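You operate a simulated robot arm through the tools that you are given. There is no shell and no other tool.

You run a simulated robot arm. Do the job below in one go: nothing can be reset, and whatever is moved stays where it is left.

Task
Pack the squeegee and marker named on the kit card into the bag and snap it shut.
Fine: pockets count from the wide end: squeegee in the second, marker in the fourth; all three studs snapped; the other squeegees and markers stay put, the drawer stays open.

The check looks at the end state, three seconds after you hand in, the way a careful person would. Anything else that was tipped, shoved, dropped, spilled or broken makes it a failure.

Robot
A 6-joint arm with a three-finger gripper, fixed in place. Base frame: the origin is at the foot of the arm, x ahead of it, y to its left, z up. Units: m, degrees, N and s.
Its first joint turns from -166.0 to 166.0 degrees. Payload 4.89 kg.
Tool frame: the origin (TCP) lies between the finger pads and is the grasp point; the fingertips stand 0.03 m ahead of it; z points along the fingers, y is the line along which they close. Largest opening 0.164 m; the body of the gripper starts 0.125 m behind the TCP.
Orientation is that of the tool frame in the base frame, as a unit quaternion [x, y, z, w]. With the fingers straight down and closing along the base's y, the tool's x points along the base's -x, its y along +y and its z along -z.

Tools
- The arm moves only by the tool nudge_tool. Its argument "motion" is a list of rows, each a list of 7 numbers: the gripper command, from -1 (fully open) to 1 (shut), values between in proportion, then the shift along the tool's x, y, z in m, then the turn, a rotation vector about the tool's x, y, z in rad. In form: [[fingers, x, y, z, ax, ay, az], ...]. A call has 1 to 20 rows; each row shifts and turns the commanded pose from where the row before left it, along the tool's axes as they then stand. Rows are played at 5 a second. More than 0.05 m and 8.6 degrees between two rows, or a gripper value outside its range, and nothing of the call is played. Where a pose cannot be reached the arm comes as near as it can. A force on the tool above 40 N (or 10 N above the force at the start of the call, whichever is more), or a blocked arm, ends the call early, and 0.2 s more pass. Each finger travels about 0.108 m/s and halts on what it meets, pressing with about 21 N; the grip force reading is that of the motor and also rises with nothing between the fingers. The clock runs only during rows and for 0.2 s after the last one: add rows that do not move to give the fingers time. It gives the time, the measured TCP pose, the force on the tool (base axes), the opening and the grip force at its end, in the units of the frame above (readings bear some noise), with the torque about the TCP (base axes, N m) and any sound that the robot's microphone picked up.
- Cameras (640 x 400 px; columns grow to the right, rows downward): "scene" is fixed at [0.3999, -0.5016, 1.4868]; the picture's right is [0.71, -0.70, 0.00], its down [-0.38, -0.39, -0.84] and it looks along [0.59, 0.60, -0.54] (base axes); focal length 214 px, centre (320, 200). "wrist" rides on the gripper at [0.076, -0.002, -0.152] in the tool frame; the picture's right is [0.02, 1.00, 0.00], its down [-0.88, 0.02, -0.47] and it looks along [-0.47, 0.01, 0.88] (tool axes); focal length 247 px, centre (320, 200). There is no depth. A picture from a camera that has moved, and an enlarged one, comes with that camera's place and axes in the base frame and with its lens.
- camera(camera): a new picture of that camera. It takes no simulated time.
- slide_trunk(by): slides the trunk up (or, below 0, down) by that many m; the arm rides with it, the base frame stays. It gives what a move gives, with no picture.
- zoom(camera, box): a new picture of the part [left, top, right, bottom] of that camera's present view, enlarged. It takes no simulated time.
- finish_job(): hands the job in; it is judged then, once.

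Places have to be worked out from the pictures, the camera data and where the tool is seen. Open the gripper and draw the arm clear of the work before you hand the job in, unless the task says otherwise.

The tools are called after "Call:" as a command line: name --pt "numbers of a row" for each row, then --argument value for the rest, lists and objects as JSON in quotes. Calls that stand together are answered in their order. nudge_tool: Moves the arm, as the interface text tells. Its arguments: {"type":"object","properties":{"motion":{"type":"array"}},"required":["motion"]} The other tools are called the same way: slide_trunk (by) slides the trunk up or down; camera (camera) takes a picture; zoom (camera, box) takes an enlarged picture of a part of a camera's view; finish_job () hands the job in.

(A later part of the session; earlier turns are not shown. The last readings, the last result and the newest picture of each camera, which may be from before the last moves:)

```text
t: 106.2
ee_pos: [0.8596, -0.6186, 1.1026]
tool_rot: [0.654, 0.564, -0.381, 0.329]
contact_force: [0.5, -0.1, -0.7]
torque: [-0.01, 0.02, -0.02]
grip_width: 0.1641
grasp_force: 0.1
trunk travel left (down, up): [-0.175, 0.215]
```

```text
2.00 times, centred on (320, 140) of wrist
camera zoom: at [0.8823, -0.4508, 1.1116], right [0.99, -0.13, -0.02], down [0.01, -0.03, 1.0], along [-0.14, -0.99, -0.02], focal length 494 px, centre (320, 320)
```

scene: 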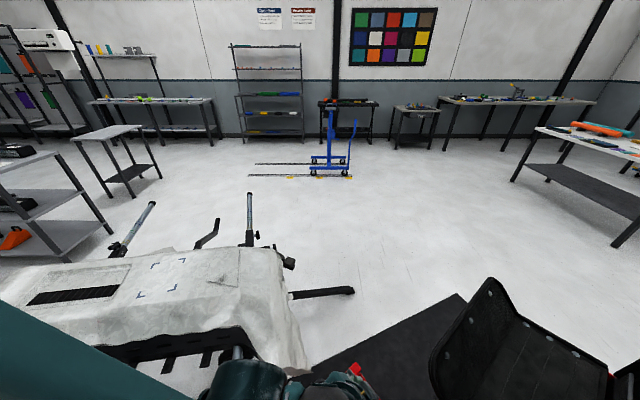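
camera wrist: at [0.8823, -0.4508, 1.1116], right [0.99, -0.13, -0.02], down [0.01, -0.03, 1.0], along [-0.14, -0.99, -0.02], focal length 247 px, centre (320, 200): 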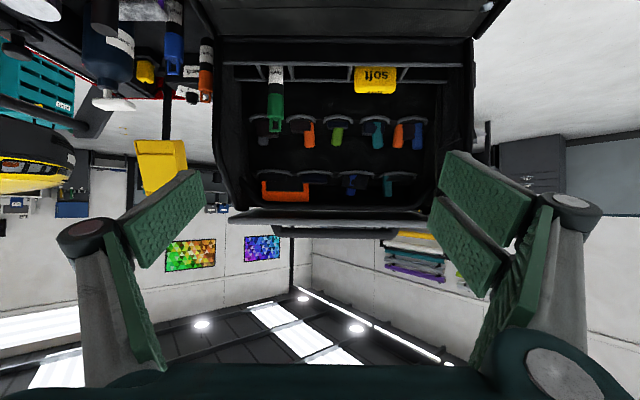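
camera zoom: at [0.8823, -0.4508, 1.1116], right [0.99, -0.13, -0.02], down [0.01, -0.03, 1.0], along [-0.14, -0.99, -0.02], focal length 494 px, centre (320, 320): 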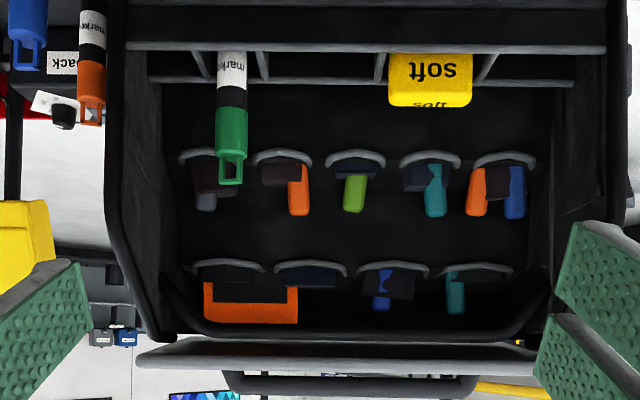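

From the front the opening spans from the pocket strip up to a black bar and a grey top with handle. I zoom on the bar, grey edge and side wall edges to find the mating studs.

Call:
zoom --camera "wrist" --box '[210, 150, 330, 250]'

Call:
zoom --camera "wrist" --box '[320, 150, 450, 250]'

Call:
zoom --camera "wrist" --box '[420, 20, 520, 180]'

Call:
zoom --camera "wrist" --box '[190, 0, 500, 90]'

```text
4.00 times, centred on (270, 200) of wrist
camera zoom: at [0.8823, -0.4508, 1.1116], right [0.99, -0.13, -0.02], down [0.01, -0.03, 1.0], along [-0.14, -0.99, -0.02], focal length 988 px, centre (520, 200)
```

zoom: 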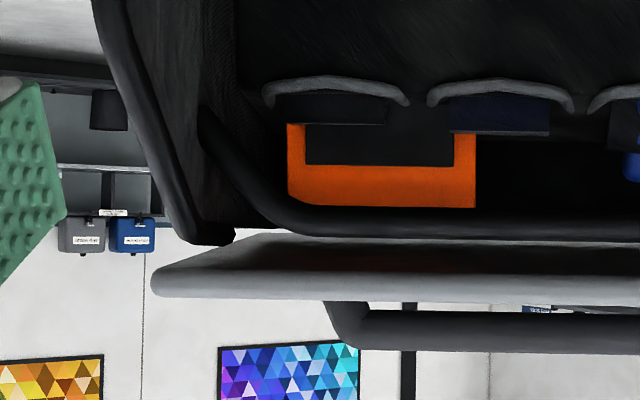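

```text
4.00 times, centred on (385, 200) of wrist
camera zoom: at [0.8823, -0.4508, 1.1116], right [0.99, -0.13, -0.02], down [0.01, -0.03, 1.0], along [-0.14, -0.99, -0.02], focal length 988 px, centre (60, 200)
```

zoom: 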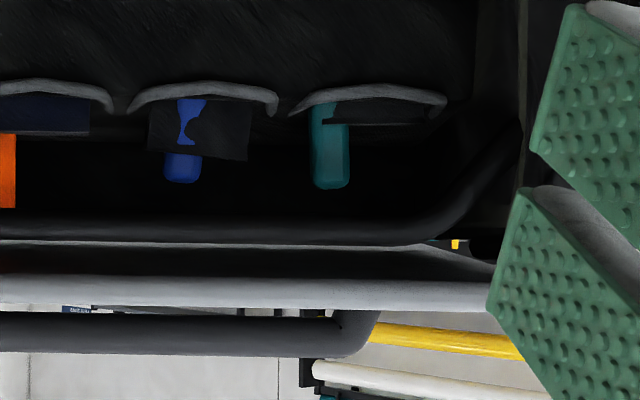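

```text
2.50 times, centred on (470, 100) of wrist
camera zoom: at [0.8823, -0.4508, 1.1116], right [0.99, -0.13, -0.02], down [0.01, -0.03, 1.0], along [-0.14, -0.99, -0.02], focal length 617 px, centre (-55, 450)
```

zoom: 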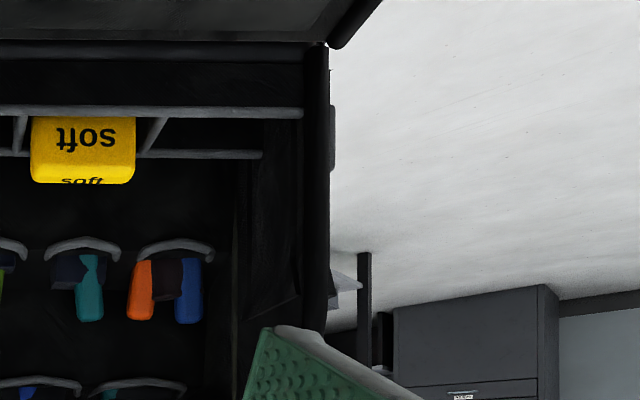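

```text
2.06 times, centred on (345, 45) of wrist
camera zoom: at [0.8823, -0.4508, 1.1116], right [0.99, -0.13, -0.02], down [0.01, -0.03, 1.0], along [-0.14, -0.99, -0.02], focal length 510 px, centre (268, 520)
```

zoom: 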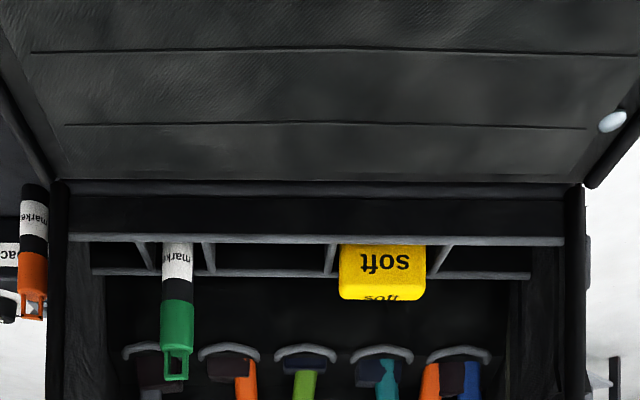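

No mating studs are visible, so I'll look at the flap's outer side and what lies below it. I pull the tool back toward +y and lower, keeping the near-horizontal view.

Call:
nudge_tool --pt "-1 0.02 0 -0.0346 0 0 0" --pt "-1 0.02 0 -0.0346 0 0 0" --pt "-1 0.02 0 -0.0346 0 0 0" --pt "-1 0.02 0 -0.0346 0 0 0" --pt "-1 0.02 0 -0.0346 0 0 0" --pt "-1 0.0346 0 0.02 0 0 0" --pt "-1 0.0346 0 0.02 0 0 0" --pt "-1 0 0 0 0 0 0"

Call:
camera --camera "wrist"

Call:
zoom --camera "wrist" --box '[160, 40, 480, 240]'

Call:
camera --camera "scene"

```text
t: 108.0
ee_pos: [0.8856, -0.4232, 1.0214]
tool_rot: [0.655, 0.565, -0.38, 0.328]
contact_force: [0.2, 0.4, 0.7]
torque: [-0.02, 0.01, -0.03]
grip_width: 0.1639
grasp_force: 0.0
trunk travel left (down, up): [-0.175, 0.215]
```

```text
taken
camera wrist: at [0.9098, -0.2558, 1.0303], right [0.99, -0.14, -0.02], down [0.01, -0.03, 1.0], along [-0.14, -0.99, -0.03], focal length 247 px, centre (320, 200)
```

wrist: 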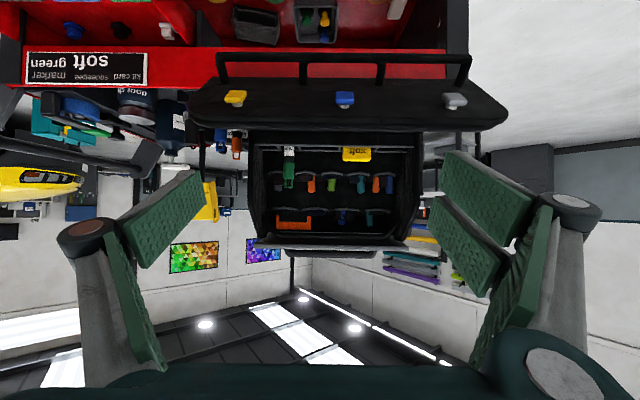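

```text
2.00 times, centred on (320, 140) of wrist
camera zoom: at [0.9098, -0.2558, 1.0303], right [0.99, -0.14, -0.02], down [0.01, -0.03, 1.0], along [-0.14, -0.99, -0.03], focal length 494 px, centre (320, 320)
```

zoom: 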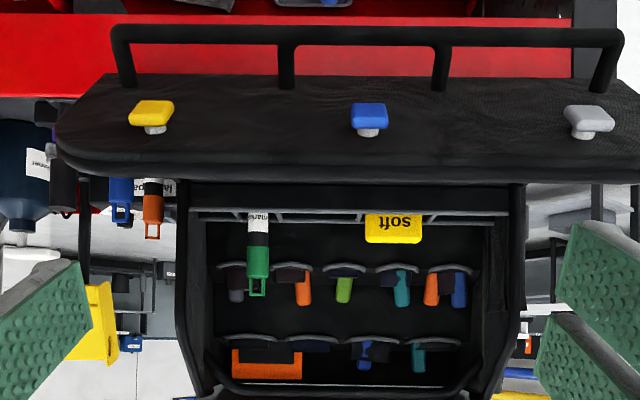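

```text
taken
```

scene: 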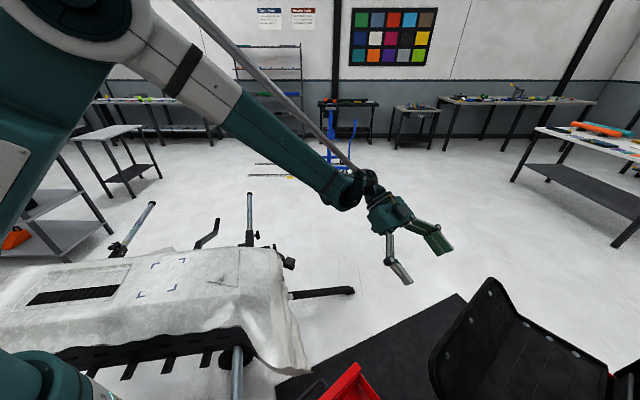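

Now it is clear: the flap carries three outer knobs (yellow, blue, grey) and the lid has a black tubular handle rail below it, near (0.72…1.06, -0.57…-0.615, 0.82). I zoom on the rail and on what is underneath it.

Call:
zoom --camera "wrist" --box '[200, 0, 520, 140]'

Call:
zoom --camera "wrist" --box '[290, 40, 410, 120]'

Call:
zoom --camera "wrist" --box '[180, 40, 300, 130]'

```text
2.00 times, centred on (360, 70) of wrist
camera zoom: at [0.9098, -0.2558, 1.0303], right [0.99, -0.14, -0.02], down [0.01, -0.03, 1.0], along [-0.14, -0.99, -0.03], focal length 494 px, centre (240, 460)
```

zoom: 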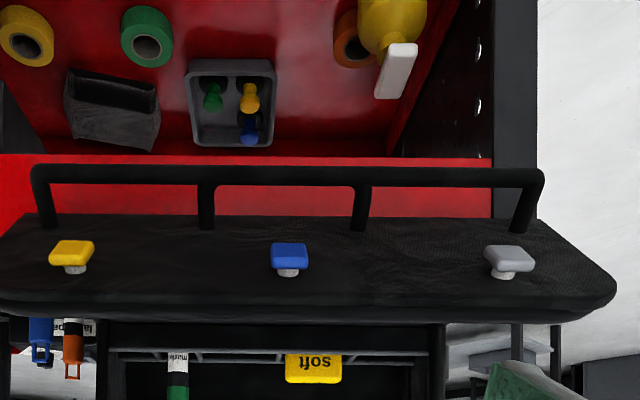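

```text
5.00 times, centred on (350, 80) of wrist
camera zoom: at [0.9098, -0.2558, 1.0303], right [0.99, -0.14, -0.02], down [0.01, -0.03, 1.0], along [-0.14, -0.99, -0.03], focal length 1235 px, centre (170, 800)
```

zoom: 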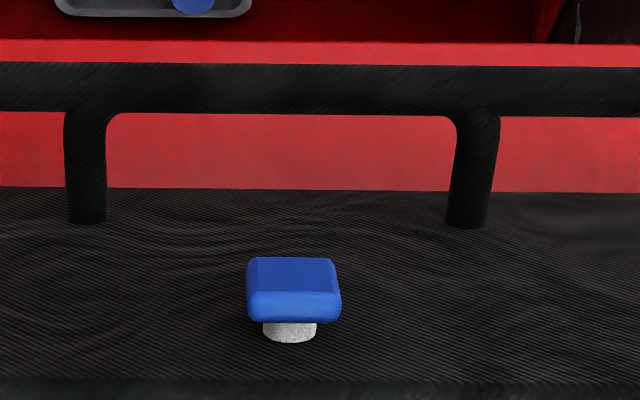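

```text
4.44 times, centred on (240, 85) of wrist
camera zoom: at [0.9098, -0.2558, 1.0303], right [0.99, -0.14, -0.02], down [0.01, -0.03, 1.0], along [-0.14, -0.99, -0.03], focal length 1098 px, centre (676, 711)
```

zoom: 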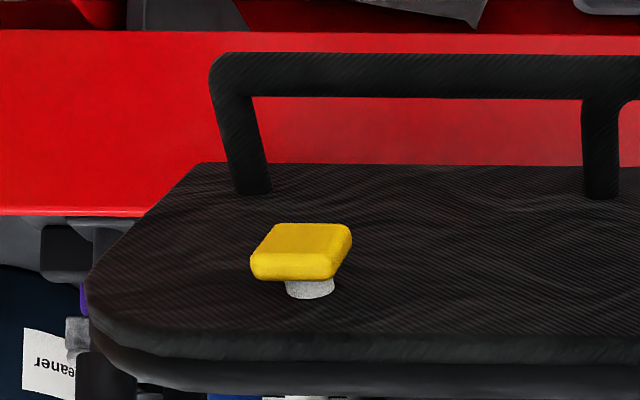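

The rail is a grab handle standing off the flap; the lid (panel + flap) should swing up about the bottom hinge so the knobs land at the bag's top. I roll the tool -90° so the fingers close vertically (to cage the rail, ~14 mm tube), and tilt to ~70°.

Call:
nudge_tool --pt "-0.2 0 0 0 0 0 -0.1428" --pt "0.2 0 0 0 0 0 -0.1428" --pt "0.45 0 0 0 0 0 -0.1428" --pt "0.45 0 0 0 0 0 -0.1428" --pt "0.45 0 0 0 0 0 -0.1428" --pt "0.45 0 0 0 0 0 -0.1428" --pt "0.45 0 0 0 0 0 -0.1428" --pt "0.45 0 0 0 0 0 -0.1428" --pt "0.45 0 0 0 0 0 -0.1428" --pt "0.45 0 0 0 0 0 -0.1428" --pt "0.45 0 0 0 0 0 -0.1428" --pt "0.45 0 0 0 0.085 0 0" --pt "0.45 0 0 0 0.085 0 0" --pt "0.45 0 0 0 0 0 0"

Call:
camera --camera "wrist"

Call:
camera --camera "scene"

```text
t: 111.0
ee_pos: [0.8875, -0.4222, 1.0211]
tool_rot: [0.06, 0.816, -0.573, -0.041]
contact_force: [0.2, -0.5, -0.1]
torque: [-0.06, -0.01, 0.05]
grip_width: 0.0451
grasp_force: 0.0
trunk travel left (down, up): [-0.175, 0.215]
```

```text
taken
camera wrist: at [0.8324, -0.2707, 1.0746], right [0.03, 0.34, -0.94], down [0.94, 0.32, 0.14], along [0.35, -0.89, -0.31], focal length 247 px, centre (320, 200)
```

wrist: 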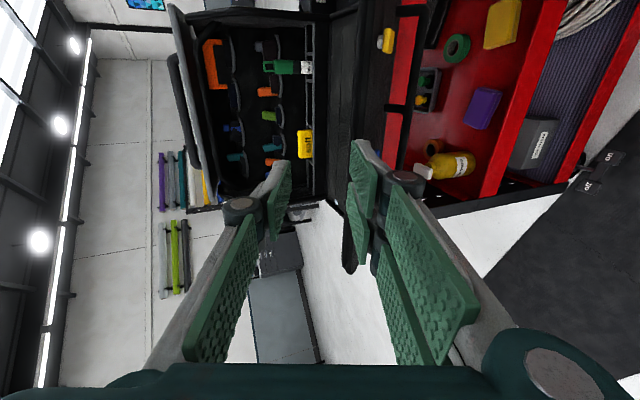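

```text
taken
```

scene: 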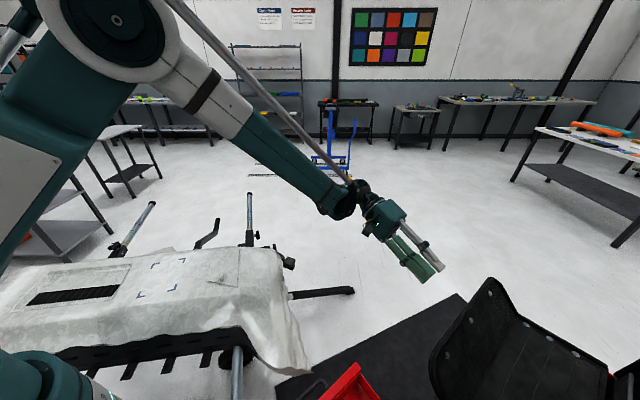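

Rolled; the rail is visible beside the flap. I zoom to refine its position from this side view.

Call:
zoom --camera "wrist" --box '[300, 0, 480, 200]'

Call:
zoom --camera "wrist" --box '[160, 0, 360, 220]'

```text
2.00 times, centred on (390, 100) of wrist
camera zoom: at [0.8324, -0.2707, 1.0746], right [0.03, 0.34, -0.94], down [0.94, 0.32, 0.14], along [0.35, -0.89, -0.31], focal length 494 px, centre (180, 400)
```

zoom: 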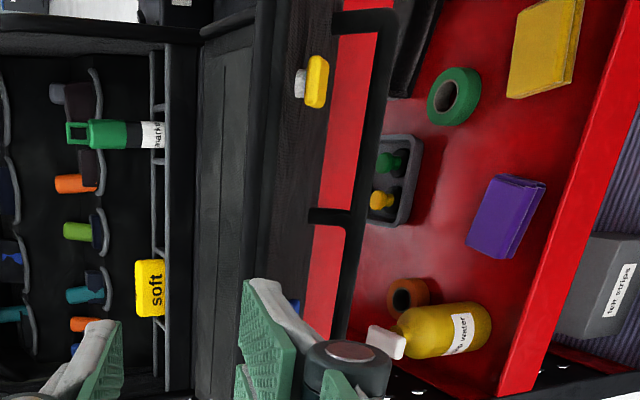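

```text
1.82 times, centred on (260, 110) of wrist
camera zoom: at [0.8324, -0.2707, 1.0746], right [0.03, 0.34, -0.94], down [0.94, 0.32, 0.14], along [0.35, -0.89, -0.31], focal length 449 px, centre (429, 364)
```

zoom: 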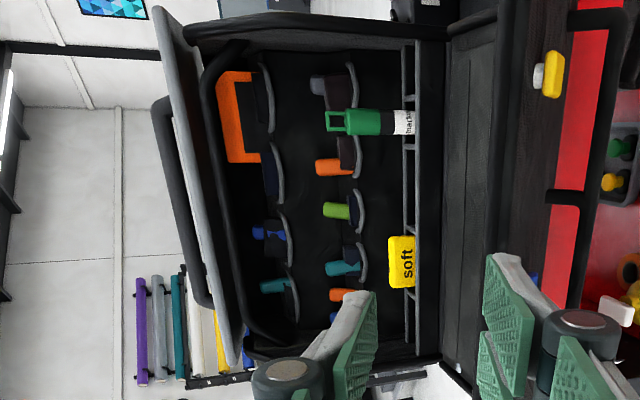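

Rail at the middle between its two inner posts: ≈(0.89, -0.592, 0.826). I move to a pre-grasp pose about 0.11 m back along the finger direction.

Call:
nudge_tool --pt "0.45 -0.0067 0.0317 0.0248 0 0 0" --pt "0.45 -0.0067 0.0317 0.0248 0 0 0" --pt "0.45 -0.0067 0.0317 0.0248 0 0 0" --pt "0.45 -0.0067 0.0317 0.0248 0 0 0" --pt "0.45 0 0 0 0 0 0"

Call:
camera --camera "wrist"

Call:
zoom --camera "wrist" --box '[200, 60, 440, 240]'

Call:
camera --camera "scene"

```text
t: 112.2
ee_pos: [0.906, -0.4746, 0.8687]
tool_rot: [0.061, 0.817, -0.572, -0.041]
contact_force: [-0.4, 0.0, -0.8]
torque: [-0.05, 0.0, 0.0]
grip_width: 0.0452
grasp_force: 0.1
trunk travel left (down, up): [-0.175, 0.215]
```

```text
taken
camera wrist: at [0.8516, -0.3226, 0.9218], right [0.03, 0.34, -0.94], down [0.94, 0.32, 0.14], along [0.35, -0.88, -0.31], focal length 247 px, centre (320, 200)
```

wrist: 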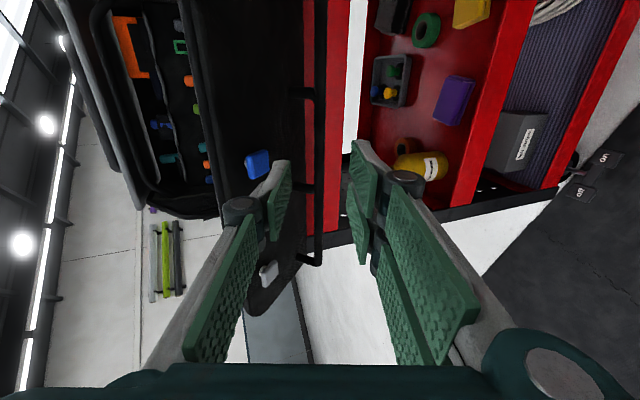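

```text
2.22 times, centred on (320, 150) of wrist
camera zoom: at [0.8516, -0.3226, 0.9218], right [0.03, 0.34, -0.94], down [0.94, 0.32, 0.14], along [0.35, -0.88, -0.31], focal length 549 px, centre (320, 311)
```

zoom: 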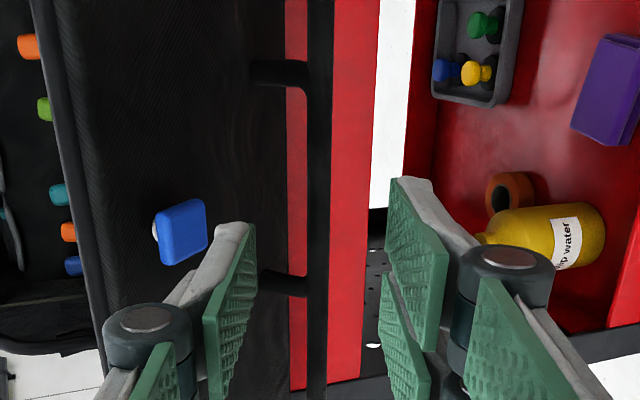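

```text
taken
```

scene: 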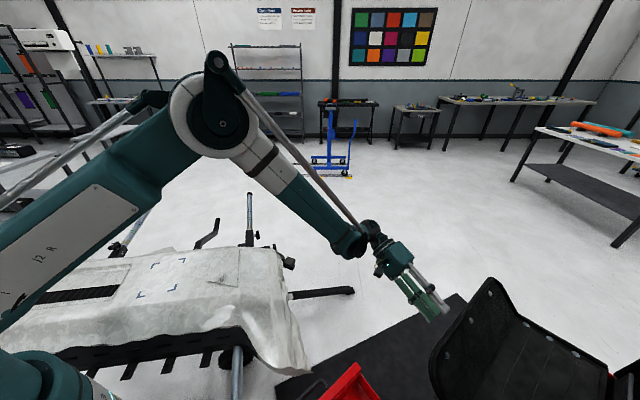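

The blue knob would be in the way of the upper finger at mid-rail, so I shift ~87 mm toward -x, between the yellow knob (x≈0.766) and the rail post (x≈0.837).

Call:
nudge_tool --pt "0.45 0.0435 0 0 0 0 0" --pt "0.45 0.0435 0 0 0 0 0" --pt "0.45 0 0 0 0 0 0"

Call:
zoom --camera "wrist" --box '[200, 60, 440, 240]'

```text
t: 113.0
ee_pos: [0.8199, -0.4602, 0.8661]
tool_rot: [0.06, 0.816, -0.573, -0.041]
contact_force: [-0.2, -0.6, 0.5]
torque: [0.04, -0.03, 0.0]
grip_width: 0.0454
grasp_force: 0.0
trunk travel left (down, up): [-0.175, 0.215]
```

```text
2.22 times, centred on (320, 150) of wrist
camera zoom: at [0.7649, -0.3088, 0.9199], right [0.03, 0.34, -0.94], down [0.94, 0.32, 0.14], along [0.35, -0.88, -0.31], focal length 549 px, centre (320, 311)
```

zoom: 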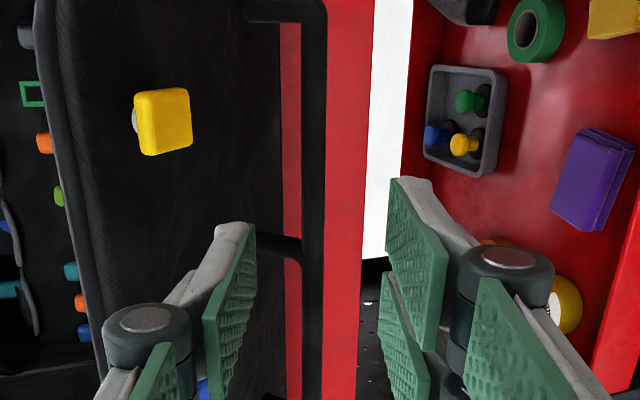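

Alignment looks right: the approach line passes between the yellow knob and the post, on the rail. I advance slowly so the rail comes between the fingers.

Call:
nudge_tool --pt "0.45 0 -0.003 0.03 0 0 0" --pt "0.45 0 0 0.03 0 0 0" --pt "0.45 0 0 0.02 0 0 0" --pt "0.45 0 0 0 0 0 0"

Call:
zoom --camera "wrist" --box '[200, 80, 440, 260]'

```text
t: 114.0
ee_pos: [0.8098, -0.537, 0.8426]
tool_rot: [0.061, 0.817, -0.572, -0.042]
contact_force: [-0.6, 0.4, -0.8]
torque: [0.01, 0.0, 0.03]
grip_width: 0.0451
grasp_force: 0.2
trunk travel left (down, up): [-0.175, 0.215]
```

```text
2.22 times, centred on (320, 170) of wrist
camera zoom: at [0.7547, -0.3848, 0.8961], right [0.03, 0.34, -0.94], down [0.94, 0.32, 0.14], along [0.35, -0.88, -0.31], focal length 549 px, centre (320, 267)
```

zoom: 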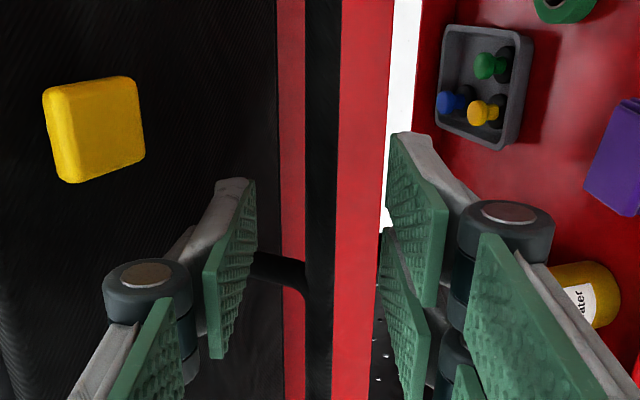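

The rail is centred between the pads and the knob stays clear to the side. I advance the last 30 mm.

Call:
nudge_tool --pt "0.45 0 0 0.015 0 0 0" --pt "0.45 0 0 0.015 0 0 0" --pt "0.45 0 0 0 0 0 0"

Call:
camera --camera "wrist"

Call:
zoom --camera "wrist" --box '[200, 80, 440, 260]'

```text
t: 114.8
ee_pos: [0.8055, -0.5652, 0.8325]
tool_rot: [0.06, 0.817, -0.572, -0.042]
contact_force: [1.9, 1.9, -0.8]
torque: [-0.04, 0.02, 0.1]
grip_width: 0.0453
grasp_force: 0.1
trunk travel left (down, up): [-0.175, 0.215]
```

```text
taken
camera wrist: at [0.7505, -0.4134, 0.8861], right [0.03, 0.34, -0.94], down [0.94, 0.32, 0.14], along [0.35, -0.88, -0.31], focal length 247 px, centre (320, 200)
```

wrist: 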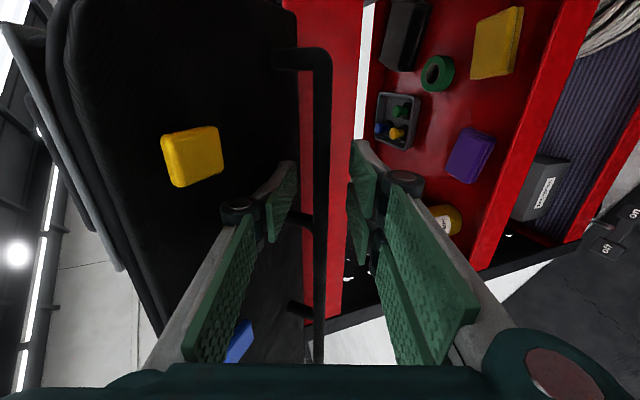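

```text
2.22 times, centred on (320, 170) of wrist
camera zoom: at [0.7505, -0.4134, 0.8861], right [0.03, 0.34, -0.94], down [0.94, 0.32, 0.14], along [0.35, -0.88, -0.31], focal length 549 px, centre (320, 267)
```

zoom: 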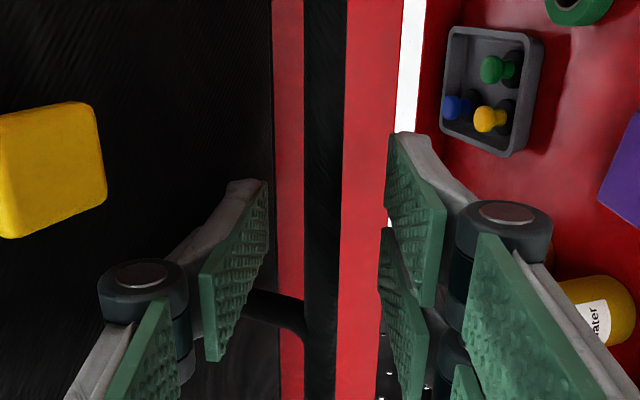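

The rail sits between the pads, a little ahead of the TCP. I narrow the fingers to a loose 30 mm cage and start lifting along the estimated arc (about 10° of lid rotation), watching forces.

Call:
nudge_tool --pt "0.55 0 0 0 0 0 0" --pt "0.63 0 0 0 0 0 0" --pt "0.63 0 -0.0195 -0.0072 0 0 0" --pt "0.63 0 -0.02 -0.0056 0 0 0" --pt "0.63 0 0 0 0 0 0"

Call:
camera --camera "wrist"

Call:
camera --camera "scene"

Call:
zoom --camera "scene" --box '[360, 240, 640, 400]'

```text
t: 116.0
ee_pos: [0.8055, -0.5672, 0.8743]
tool_rot: [0.061, 0.817, -0.572, -0.041]
contact_force: [-1.8, 1.5, -1.9]
torque: [0.05, 0.05, -0.03]
grip_width: 0.0308
grasp_force: 0.1
trunk travel left (down, up): [-0.175, 0.215]
```

```text
taken
camera wrist: at [0.7503, -0.4153, 0.9273], right [0.03, 0.34, -0.94], down [0.94, 0.32, 0.14], along [0.35, -0.88, -0.31], focal length 247 px, centre (320, 200)
```

wrist: 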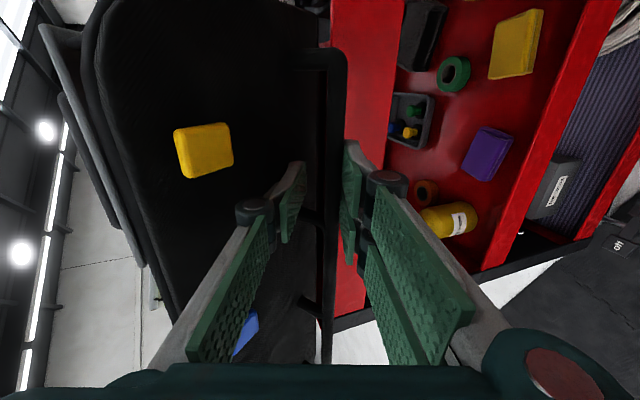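

```text
taken
```

scene: 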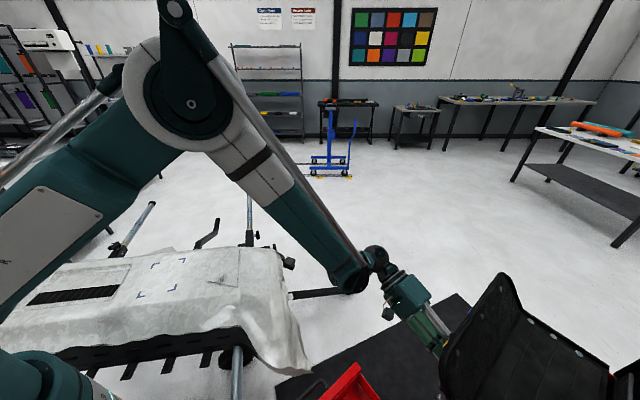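

```text
2.29 times, centred on (500, 320) of scene
camera zoom: at [0.3999, -0.5016, 1.4868], right [0.71, -0.7, 0.0], down [-0.38, -0.39, -0.84], along [0.59, 0.6, -0.54], focal length 490 px, centre (-91, -74)
```

zoom: 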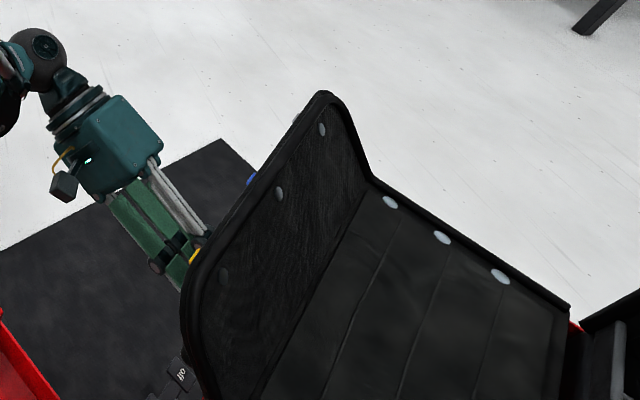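

The whole lid (panel, flap, rail) rotates rigidly about the pocket-side hinge with almost no force. I continue the arc to ~40°, now turning the tool along with the lid.

Call:
nudge_tool --pt "0.63 0 -0.0205 -0.0037 0 0 0" --pt "0.63 0 -0.0207 -0.002 0 0 0" --pt "0.63 0 -0.0221 0 -0.0873 0 0" --pt "0.63 0 -0.0221 0 -0.0873 0 0" --pt "0.63 0 -0.0221 0 -0.0873 0 0" --pt "0.63 0 -0.0221 0 -0.0873 0 0" --pt "0.63 0 0 0 0 0 0"

Call:
camera --camera "wrist"

Call:
zoom --camera "scene" --box '[360, 200, 640, 400]'

```text
t: 117.7
ee_pos: [0.7993, -0.6166, 0.9964]
tool_rot: [0.067, 0.904, -0.421, -0.03]
contact_force: [0.1, 4.5, 2.0]
torque: [-0.12, -0.01, 0.02]
grip_width: 0.0315
grasp_force: 0.1
trunk travel left (down, up): [-0.175, 0.215]
```

```text
taken
camera wrist: at [0.7392, -0.4907, 1.0951], right [0.07, 0.64, -0.77], down [0.93, 0.24, 0.29], along [0.37, -0.73, -0.57], focal length 247 px, centre (320, 200)
```

wrist: 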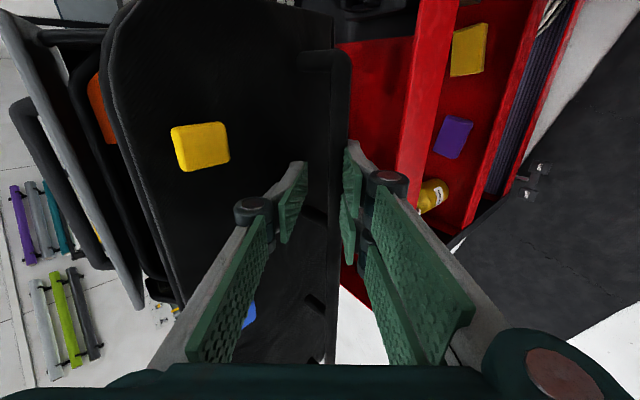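

```text
2.00 times, centred on (500, 300) of scene
camera zoom: at [0.3999, -0.5016, 1.4868], right [0.71, -0.7, 0.0], down [-0.38, -0.39, -0.84], along [0.59, 0.6, -0.54], focal length 429 px, centre (-40, 0)
```

zoom: 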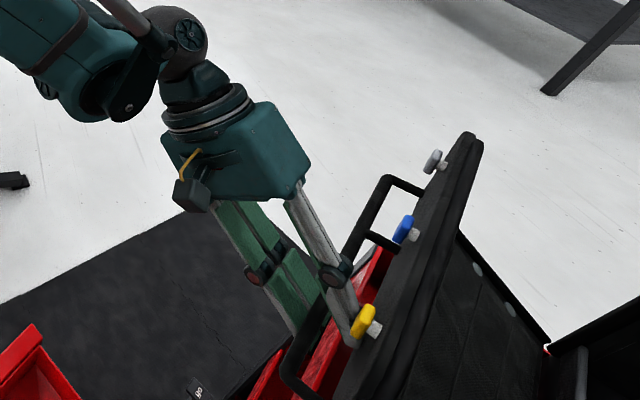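

The lid is up about 40° and following well. I continue to ~60°.

Call:
nudge_tool --pt "0.63 0 -0.0221 0 -0.0873 0 0" --pt "0.63 0 -0.0221 0 -0.0873 0 0" --pt "0.63 0 -0.0221 0 -0.0873 0 0" --pt "0.63 0 -0.0221 0 -0.0873 0 0" --pt "0.63 0 0 0 0 0 0"

Call:
camera --camera "wrist"

Call:
zoom --camera "scene" --box '[360, 160, 640, 400]'

```text
t: 118.8
ee_pos: [0.7892, -0.6799, 1.0543]
tool_rot: [0.07, 0.963, -0.259, -0.019]
contact_force: [-1.1, 2.2, 1.7]
torque: [-0.04, 0.01, 0.02]
grip_width: 0.0298
grasp_force: 0.1
trunk travel left (down, up): [-0.175, 0.215]
```

```text
taken
camera wrist: at [0.7231, -0.5945, 1.1867], right [0.11, 0.86, -0.5], down [0.91, 0.12, 0.4], along [0.41, -0.5, -0.77], focal length 247 px, centre (320, 200)
```

wrist: 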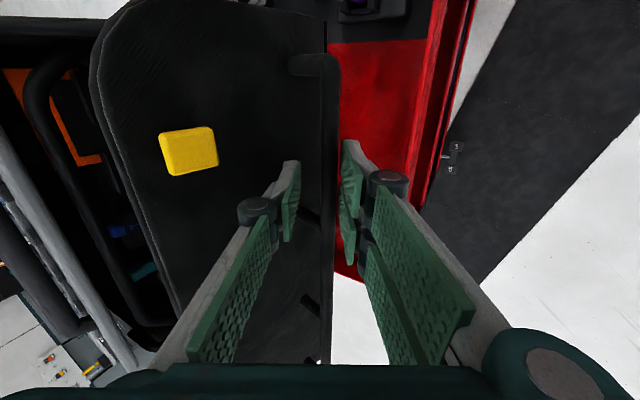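

```text
1.67 times, centred on (500, 280) of scene
camera zoom: at [0.3999, -0.5016, 1.4868], right [0.71, -0.7, 0.0], down [-0.38, -0.39, -0.84], along [0.59, 0.6, -0.54], focal length 358 px, centre (20, 67)
```

zoom: 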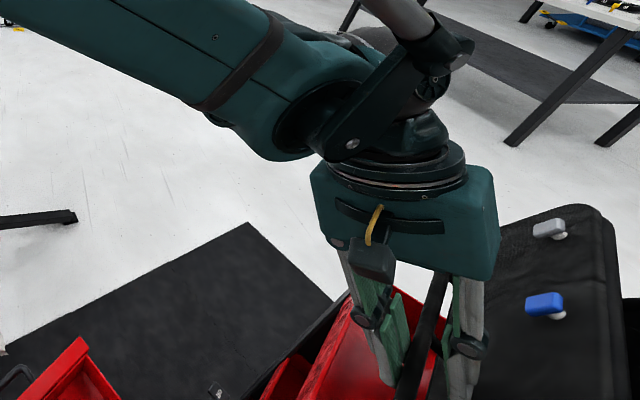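

At ~60° and smooth. I continue to ~80°.

Call:
nudge_tool --pt "0.63 0 -0.0221 0 -0.0873 0 0" --pt "0.63 0 -0.0221 0 -0.0873 0 0" --pt "0.63 0 -0.0221 0 -0.0873 0 0" --pt "0.63 0 -0.0221 0 -0.0873 0 0" --pt "0.63 0 0 0 0 0 0"

Call:
camera --camera "wrist"

Call:
camera --camera "scene"

```text
t: 120.0
ee_pos: [0.777, -0.761, 1.0859]
tool_rot: [0.073, 0.994, -0.087, -0.005]
contact_force: [0.2, -0.7, -0.9]
torque: [0.05, -0.02, 0.0]
grip_width: 0.0304
grasp_force: 0.0
trunk travel left (down, up): [-0.175, 0.215]
```

```text
taken
camera wrist: at [0.7043, -0.7259, 1.236], right [0.12, 0.98, -0.17], down [0.89, -0.03, 0.46], along [0.45, -0.21, -0.87], focal length 247 px, centre (320, 200)
```

wrist: 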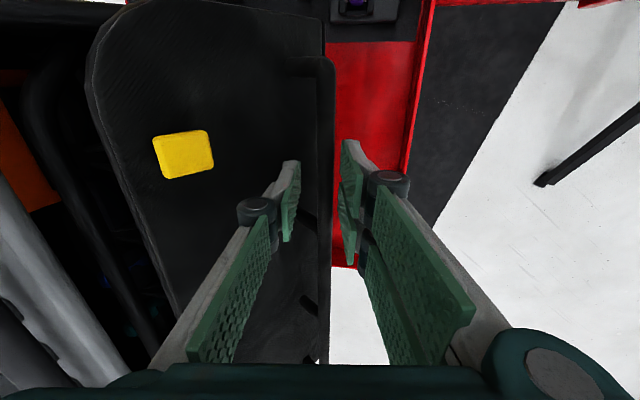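

```text
taken
```

scene: 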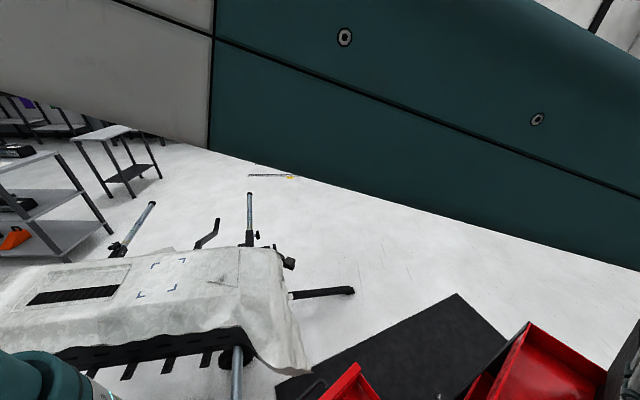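

Around 80° now, lid near balance. I go on to ~90° in smaller steps.

Call:
nudge_tool --pt "0.63 0 -0.0221 0 -0.0873 0 0" --pt "0.63 0 -0.0221 0 -0.0873 0 0" --pt "0.63 0 0 0 0 0 0"

Call:
camera --camera "wrist"

Call:
zoom --camera "wrist" --box '[0, 0, 320, 260]'

```text
t: 120.8
ee_pos: [0.7701, -0.805, 1.0899]
tool_rot: [0.074, 0.997, 0.0, 0.001]
contact_force: [0.0, -1.3, -1.1]
torque: [0.16, -0.03, 0.02]
grip_width: 0.0303
grasp_force: 0.0
trunk travel left (down, up): [-0.175, 0.215]
```

```text
taken
camera wrist: at [0.6942, -0.7956, 1.2428], right [0.13, 0.99, 0.0], down [0.87, -0.11, 0.47], along [0.47, -0.06, -0.88], focal length 247 px, centre (320, 200)
```

wrist: 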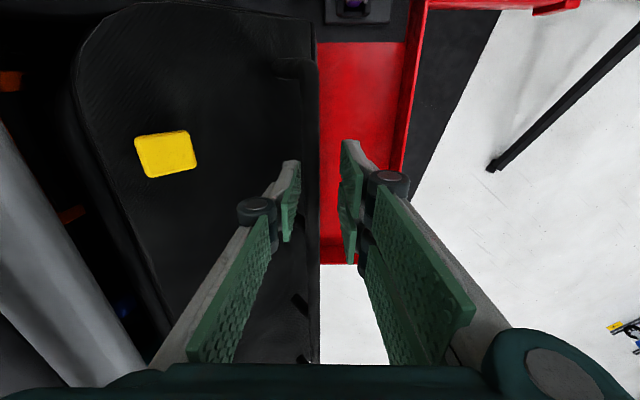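

```text
1.54 times, centred on (160, 130) of wrist
camera zoom: at [0.6942, -0.7956, 1.2428], right [0.13, 0.99, 0.0], down [0.87, -0.11, 0.47], along [0.47, -0.06, -0.88], focal length 380 px, centre (566, 308)
```

zoom: 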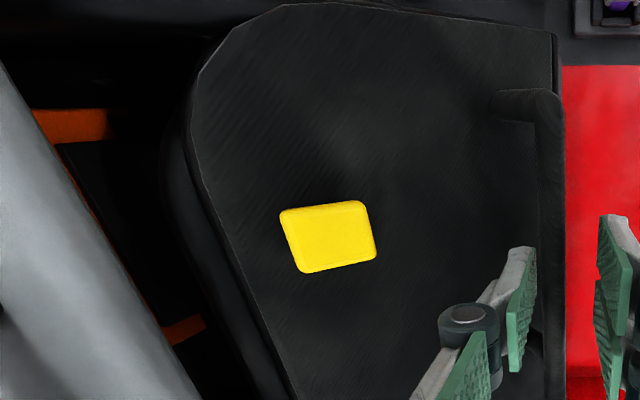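

The rail now leans on the inner finger: the lid has tipped past vertical. I follow 10 mm further toward -y and see whether the rail stays put (lid resting on the rim) or keeps following.

Call:
nudge_tool --pt "0.63 0 -0.01 0 0 0 0" --pt "0.63 0 0 0 0 0 0"

Call:
camera --camera "wrist"

Call:
zoom --camera "wrist" --box '[0, 0, 400, 280]'

```text
t: 121.5
ee_pos: [0.7684, -0.8145, 1.0917]
tool_rot: [0.074, 0.997, -0.001, 0.001]
contact_force: [0.0, 0.5, 0.0]
torque: [-0.05, 0.0, 0.01]
grip_width: 0.0302
grasp_force: 0.1
trunk travel left (down, up): [-0.175, 0.215]
```

```text
taken
camera wrist: at [0.6928, -0.8046, 1.2444], right [0.12, 0.99, 0.0], down [0.87, -0.11, 0.47], along [0.47, -0.06, -0.88], focal length 247 px, centre (320, 200)
```

wrist: 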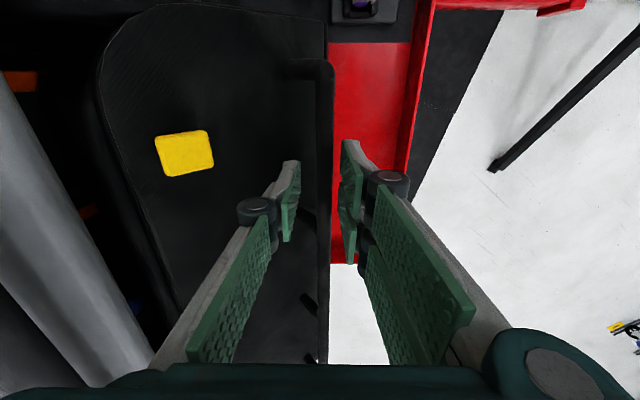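

```text
1.43 times, centred on (200, 140) of wrist
camera zoom: at [0.6928, -0.8046, 1.2444], right [0.12, 0.99, 0.0], down [0.87, -0.11, 0.47], along [0.47, -0.06, -0.88], focal length 353 px, centre (491, 286)
```

zoom: 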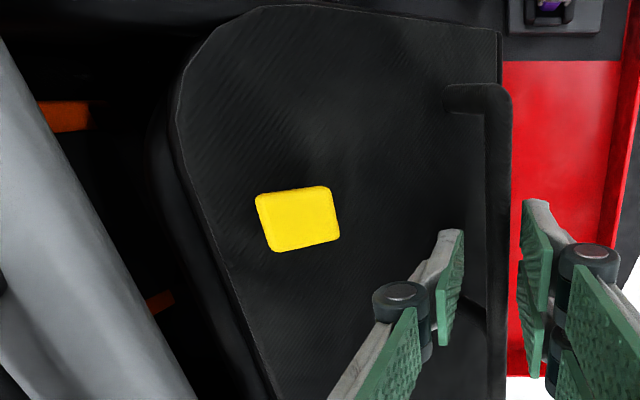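

The rail stayed put while the tool moved, so the lid now rests closed on the rim by itself. I open a little, withdraw straight up and look at the knobs from above.

Call:
nudge_tool --pt "0.45 0 0 0 0 0 0" --pt "0.45 0 0 -0.02 0 0 0" --pt "0.45 0 0 -0.035 0 0 0" --pt "0.45 0 0 -0.04 0 0 0" --pt "0.45 0 0 -0.04 0 0 0" --pt "0.45 0 0.04 -0.03 0 0 0" --pt "0.45 0 0 0 0 0 0"

Call:
camera --camera "wrist"

Call:
camera --camera "scene"

```text
t: 123.0
ee_pos: [0.7737, -0.772, 1.2578]
tool_rot: [0.073, 0.997, -0.001, 0.001]
contact_force: [-0.1, 0.7, 1.2]
torque: [-0.14, -0.02, 0.02]
grip_width: 0.0451
grasp_force: 0.0
trunk travel left (down, up): [-0.175, 0.215]
```

```text
taken
camera wrist: at [0.6975, -0.7633, 1.4115], right [0.12, 0.99, 0.0], down [0.87, -0.11, 0.47], along [0.47, -0.06, -0.88], focal length 247 px, centre (320, 200)
```

wrist: 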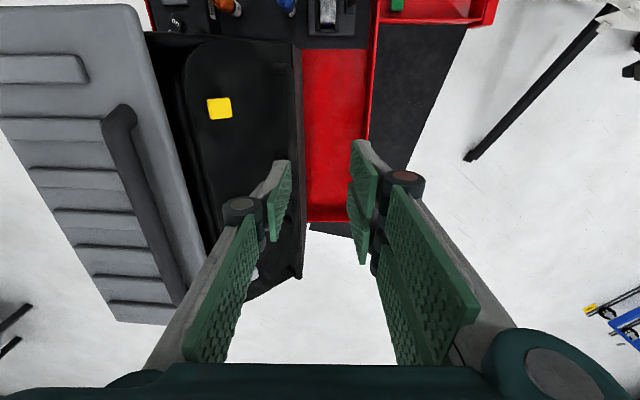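

```text
taken
```

scene: 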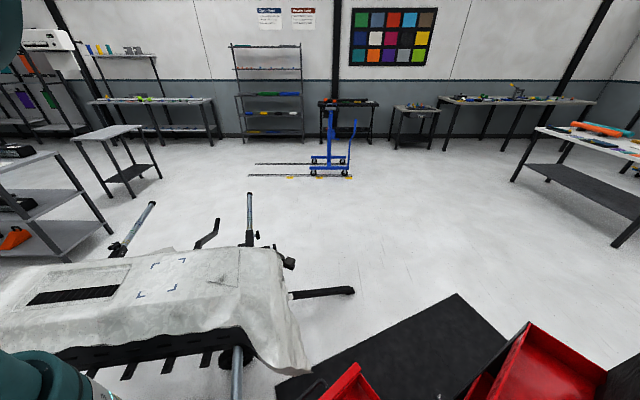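

The lid is closed over the bag. I move back to the front, turn to heading -98° with ~48° tilt (the flap's normal) and close the fingers so I can press the knobs.

Call:
nudge_tool --pt "0.45 -0.0158 0.0407 0 0 0 0" --pt "0.6 -0.0158 0.0407 0 0 0 0" --pt "0.8 -0.0158 0.0407 0 0 0 0" --pt "1 -0.0158 0.0407 0 0 0 0" --pt "1 0 0 0 0 0 0.1428" --pt "1 0 0 0 0 0 0.1428" --pt "1 0 0 0 0 0 0.1428" --pt "1 0 0 0 0 0 0.1428" --pt "1 0 0 0 0 0 0.1428" --pt "1 0 0 0 0 0 0.1428" --pt "1 0 0 0 0 0 0.1428" --pt "1 0 0 0 0 0 0.1428" --pt "1 0 0 0 0 0 0.1428" --pt "1 0 0 0 0 0 0.1428" --pt "1 0 0 0 0 0 0.1428"

Call:
nudge_tool --pt "1 0 0 0 0 -0.14 0" --pt "1 0 0 0 0 -0.14 0" --pt "1 0 0 0 0 -0.14 0" --pt "1 0 0 0 0 -0.14 0" --pt "1 0 0 0 0 -0.14 0" --pt "1 0 0 0 0 -0.14 0" --pt "1 0 0 0 0 0 0"

Call:
camera --camera "wrist"

Call:
zoom --camera "wrist" --box '[160, 40, 480, 240]'

```text
t: 126.2
ee_pos: [0.8614, -0.6214, 1.2573]
tool_rot: [0.758, 0.653, 0.0, 0.001]
contact_force: [0.2, -0.5, -0.6]
torque: [-0.01, 0.01, 0.02]
grip_width: 0.0
grasp_force: 20.6
trunk travel left (down, up): [-0.175, 0.215]
```

```text
t: 127.8
ee_pos: [0.8612, -0.6216, 1.2568]
tool_rot: [0.691, 0.596, -0.309, 0.268]
contact_force: [0.1, -0.6, 0.7]
torque: [0.01, 0.01, -0.03]
grip_width: 0.0
grasp_force: 21.8
trunk travel left (down, up): [-0.175, 0.215]
```

```text
taken
camera wrist: at [0.8831, -0.4592, 1.3023], right [0.99, -0.13, -0.01], down [-0.02, -0.23, 0.97], along [-0.13, -0.96, -0.23], focal length 247 px, centre (320, 200)
```

wrist: 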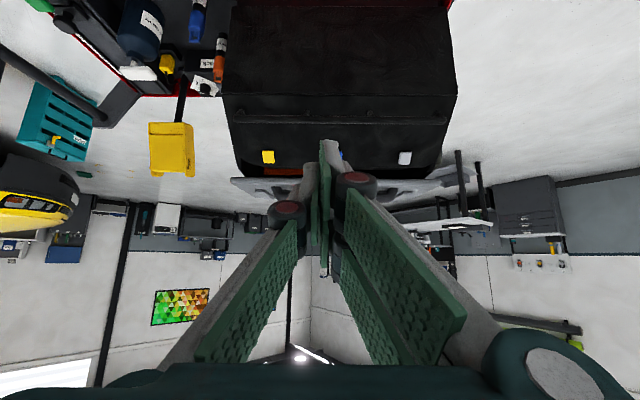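

```text
2.00 times, centred on (320, 140) of wrist
camera zoom: at [0.8831, -0.4592, 1.3023], right [0.99, -0.13, -0.01], down [-0.02, -0.23, 0.97], along [-0.13, -0.96, -0.23], focal length 494 px, centre (320, 320)
```

zoom: 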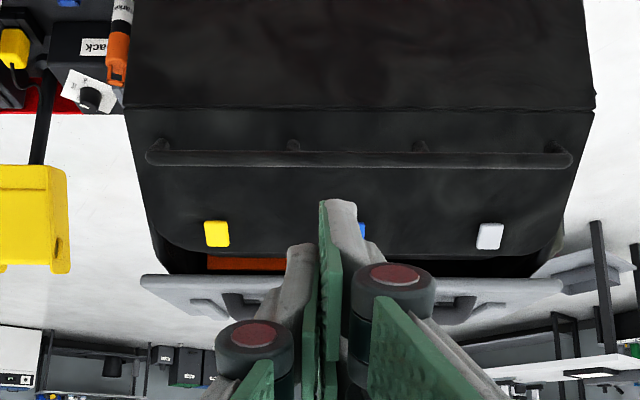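

Bag lid closed, knobs visible: yellow ≈(0.725, -0.883, 1.114), blue ≈(0.854, -0.90, 1.113), grey ≈(0.983, -0.92, 1.112). Tool axis already matches the flap's normal. I move to a standoff in front of the yellow knob.

Call:
nudge_tool --pt "1 -0.0113 -0.0138 0.0347 0 0 0" --pt "1 -0.0113 -0.0138 0.0347 0 0 0" --pt "1 -0.0113 -0.0138 0.0347 0 0 0" --pt "1 -0.0113 -0.0138 0.0347 0 0 0" --pt "1 -0.0113 -0.0138 0.0347 0 0 0" --pt "1 -0.0113 -0.0138 0.0347 0 0 0" --pt "1 0 0 0 0 0 0"

Call:
camera --camera "wrist"

Call:
zoom --camera "wrist" --box '[200, 60, 440, 240]'

```text
t: 129.4
ee_pos: [0.749, -0.8111, 1.1708]
tool_rot: [0.691, 0.596, -0.309, 0.268]
contact_force: [-0.4, -0.6, -0.8]
torque: [0.03, 0.02, 0.02]
grip_width: 0.0
grasp_force: 20.7
trunk travel left (down, up): [-0.175, 0.215]
```

```text
taken
camera wrist: at [0.7706, -0.6491, 1.2139], right [0.99, -0.13, -0.01], down [-0.02, -0.24, 0.97], along [-0.13, -0.96, -0.24], focal length 247 px, centre (320, 200)
```

wrist: 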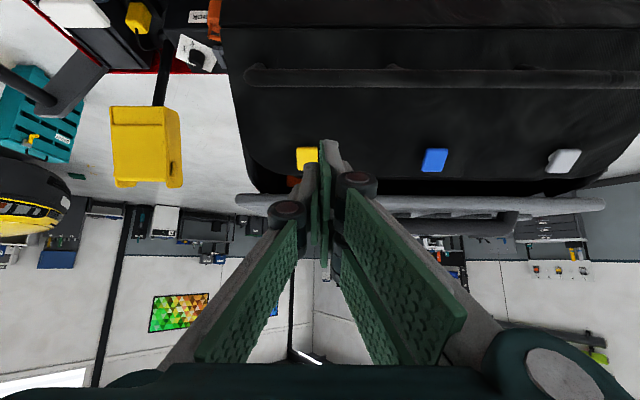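

```text
2.22 times, centred on (320, 150) of wrist
camera zoom: at [0.7706, -0.6491, 1.2139], right [0.99, -0.13, -0.01], down [-0.02, -0.24, 0.97], along [-0.13, -0.96, -0.24], focal length 549 px, centre (320, 311)
```

zoom: 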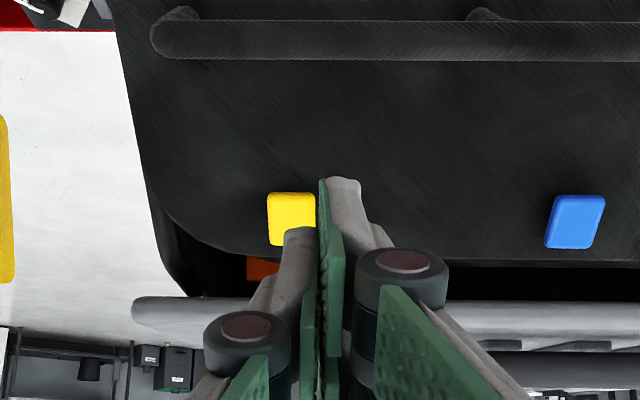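

The geometry checks out in the picture (knob predicted within a few pixels). I centre on the yellow knob (15 mm sideways, 7 mm up-slope) and come to ~28 mm from it.

Call:
nudge_tool --pt "1 -0.0036 -0.0076 0.01 0 0 0" --pt "1 -0.0036 -0.0076 0.025 0 0 0" --pt "1 0 0 0 0 0 0"

Call:
zoom --camera "wrist" --box '[200, 80, 440, 260]'

```text
t: 130.2
ee_pos: [0.729, -0.8396, 1.1509]
tool_rot: [0.69, 0.597, -0.308, 0.268]
contact_force: [-0.5, -0.7, 0.1]
torque: [0.03, 0.01, -0.01]
grip_width: 0.0
grasp_force: 21.3
trunk travel left (down, up): [-0.175, 0.215]
```

```text
2.22 times, centred on (320, 170) of wrist
camera zoom: at [0.7515, -0.6759, 1.1958], right [0.99, -0.13, -0.01], down [-0.02, -0.23, 0.97], along [-0.13, -0.96, -0.23], focal length 549 px, centre (320, 267)
```

zoom: 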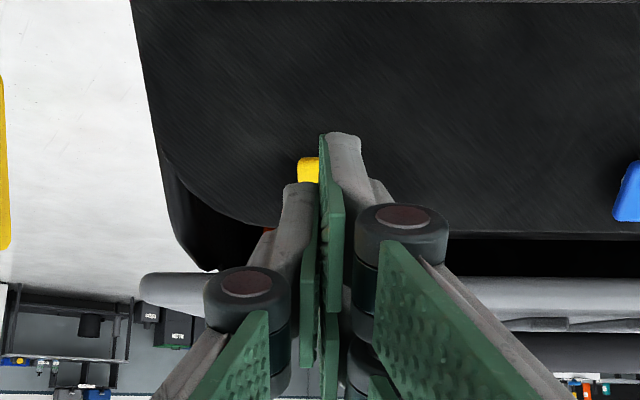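

Aligned on the yellow knob. I advance to near contact and then press in small steps, reading force and sound.

Call:
nudge_tool --pt "1 0 0 0.012 0 0 0" --pt "1 0 0 0.01 0 0 0" --pt "1 0 0 0 0 0 0"

Call:
nudge_tool --pt "1 0 0 0.003 0 0 0" --pt "1 0 0 0.003 0 0 0" --pt "1 0 0 0 0 0 0"

```text
t: 131.1
ee_pos: [0.7268, -0.8536, 1.1358]
tool_rot: [0.692, 0.596, -0.309, 0.267]
contact_force: [0.5, 0.3, -0.8]
torque: [-0.06, -0.05, -0.01]
grip_width: 0.0001
grasp_force: 20.7
trunk travel left (down, up): [-0.175, 0.215]
```

```text
t: 131.8
ee_pos: [0.7273, -0.8578, 1.1323]
tool_rot: [0.691, 0.597, -0.308, 0.267]
contact_force: [0.0, -0.4, 0.4]
torque: [-0.03, -0.01, -0.04]
grip_width: 0.0001
grasp_force: 20.8
trunk travel left (down, up): [-0.175, 0.215]
```

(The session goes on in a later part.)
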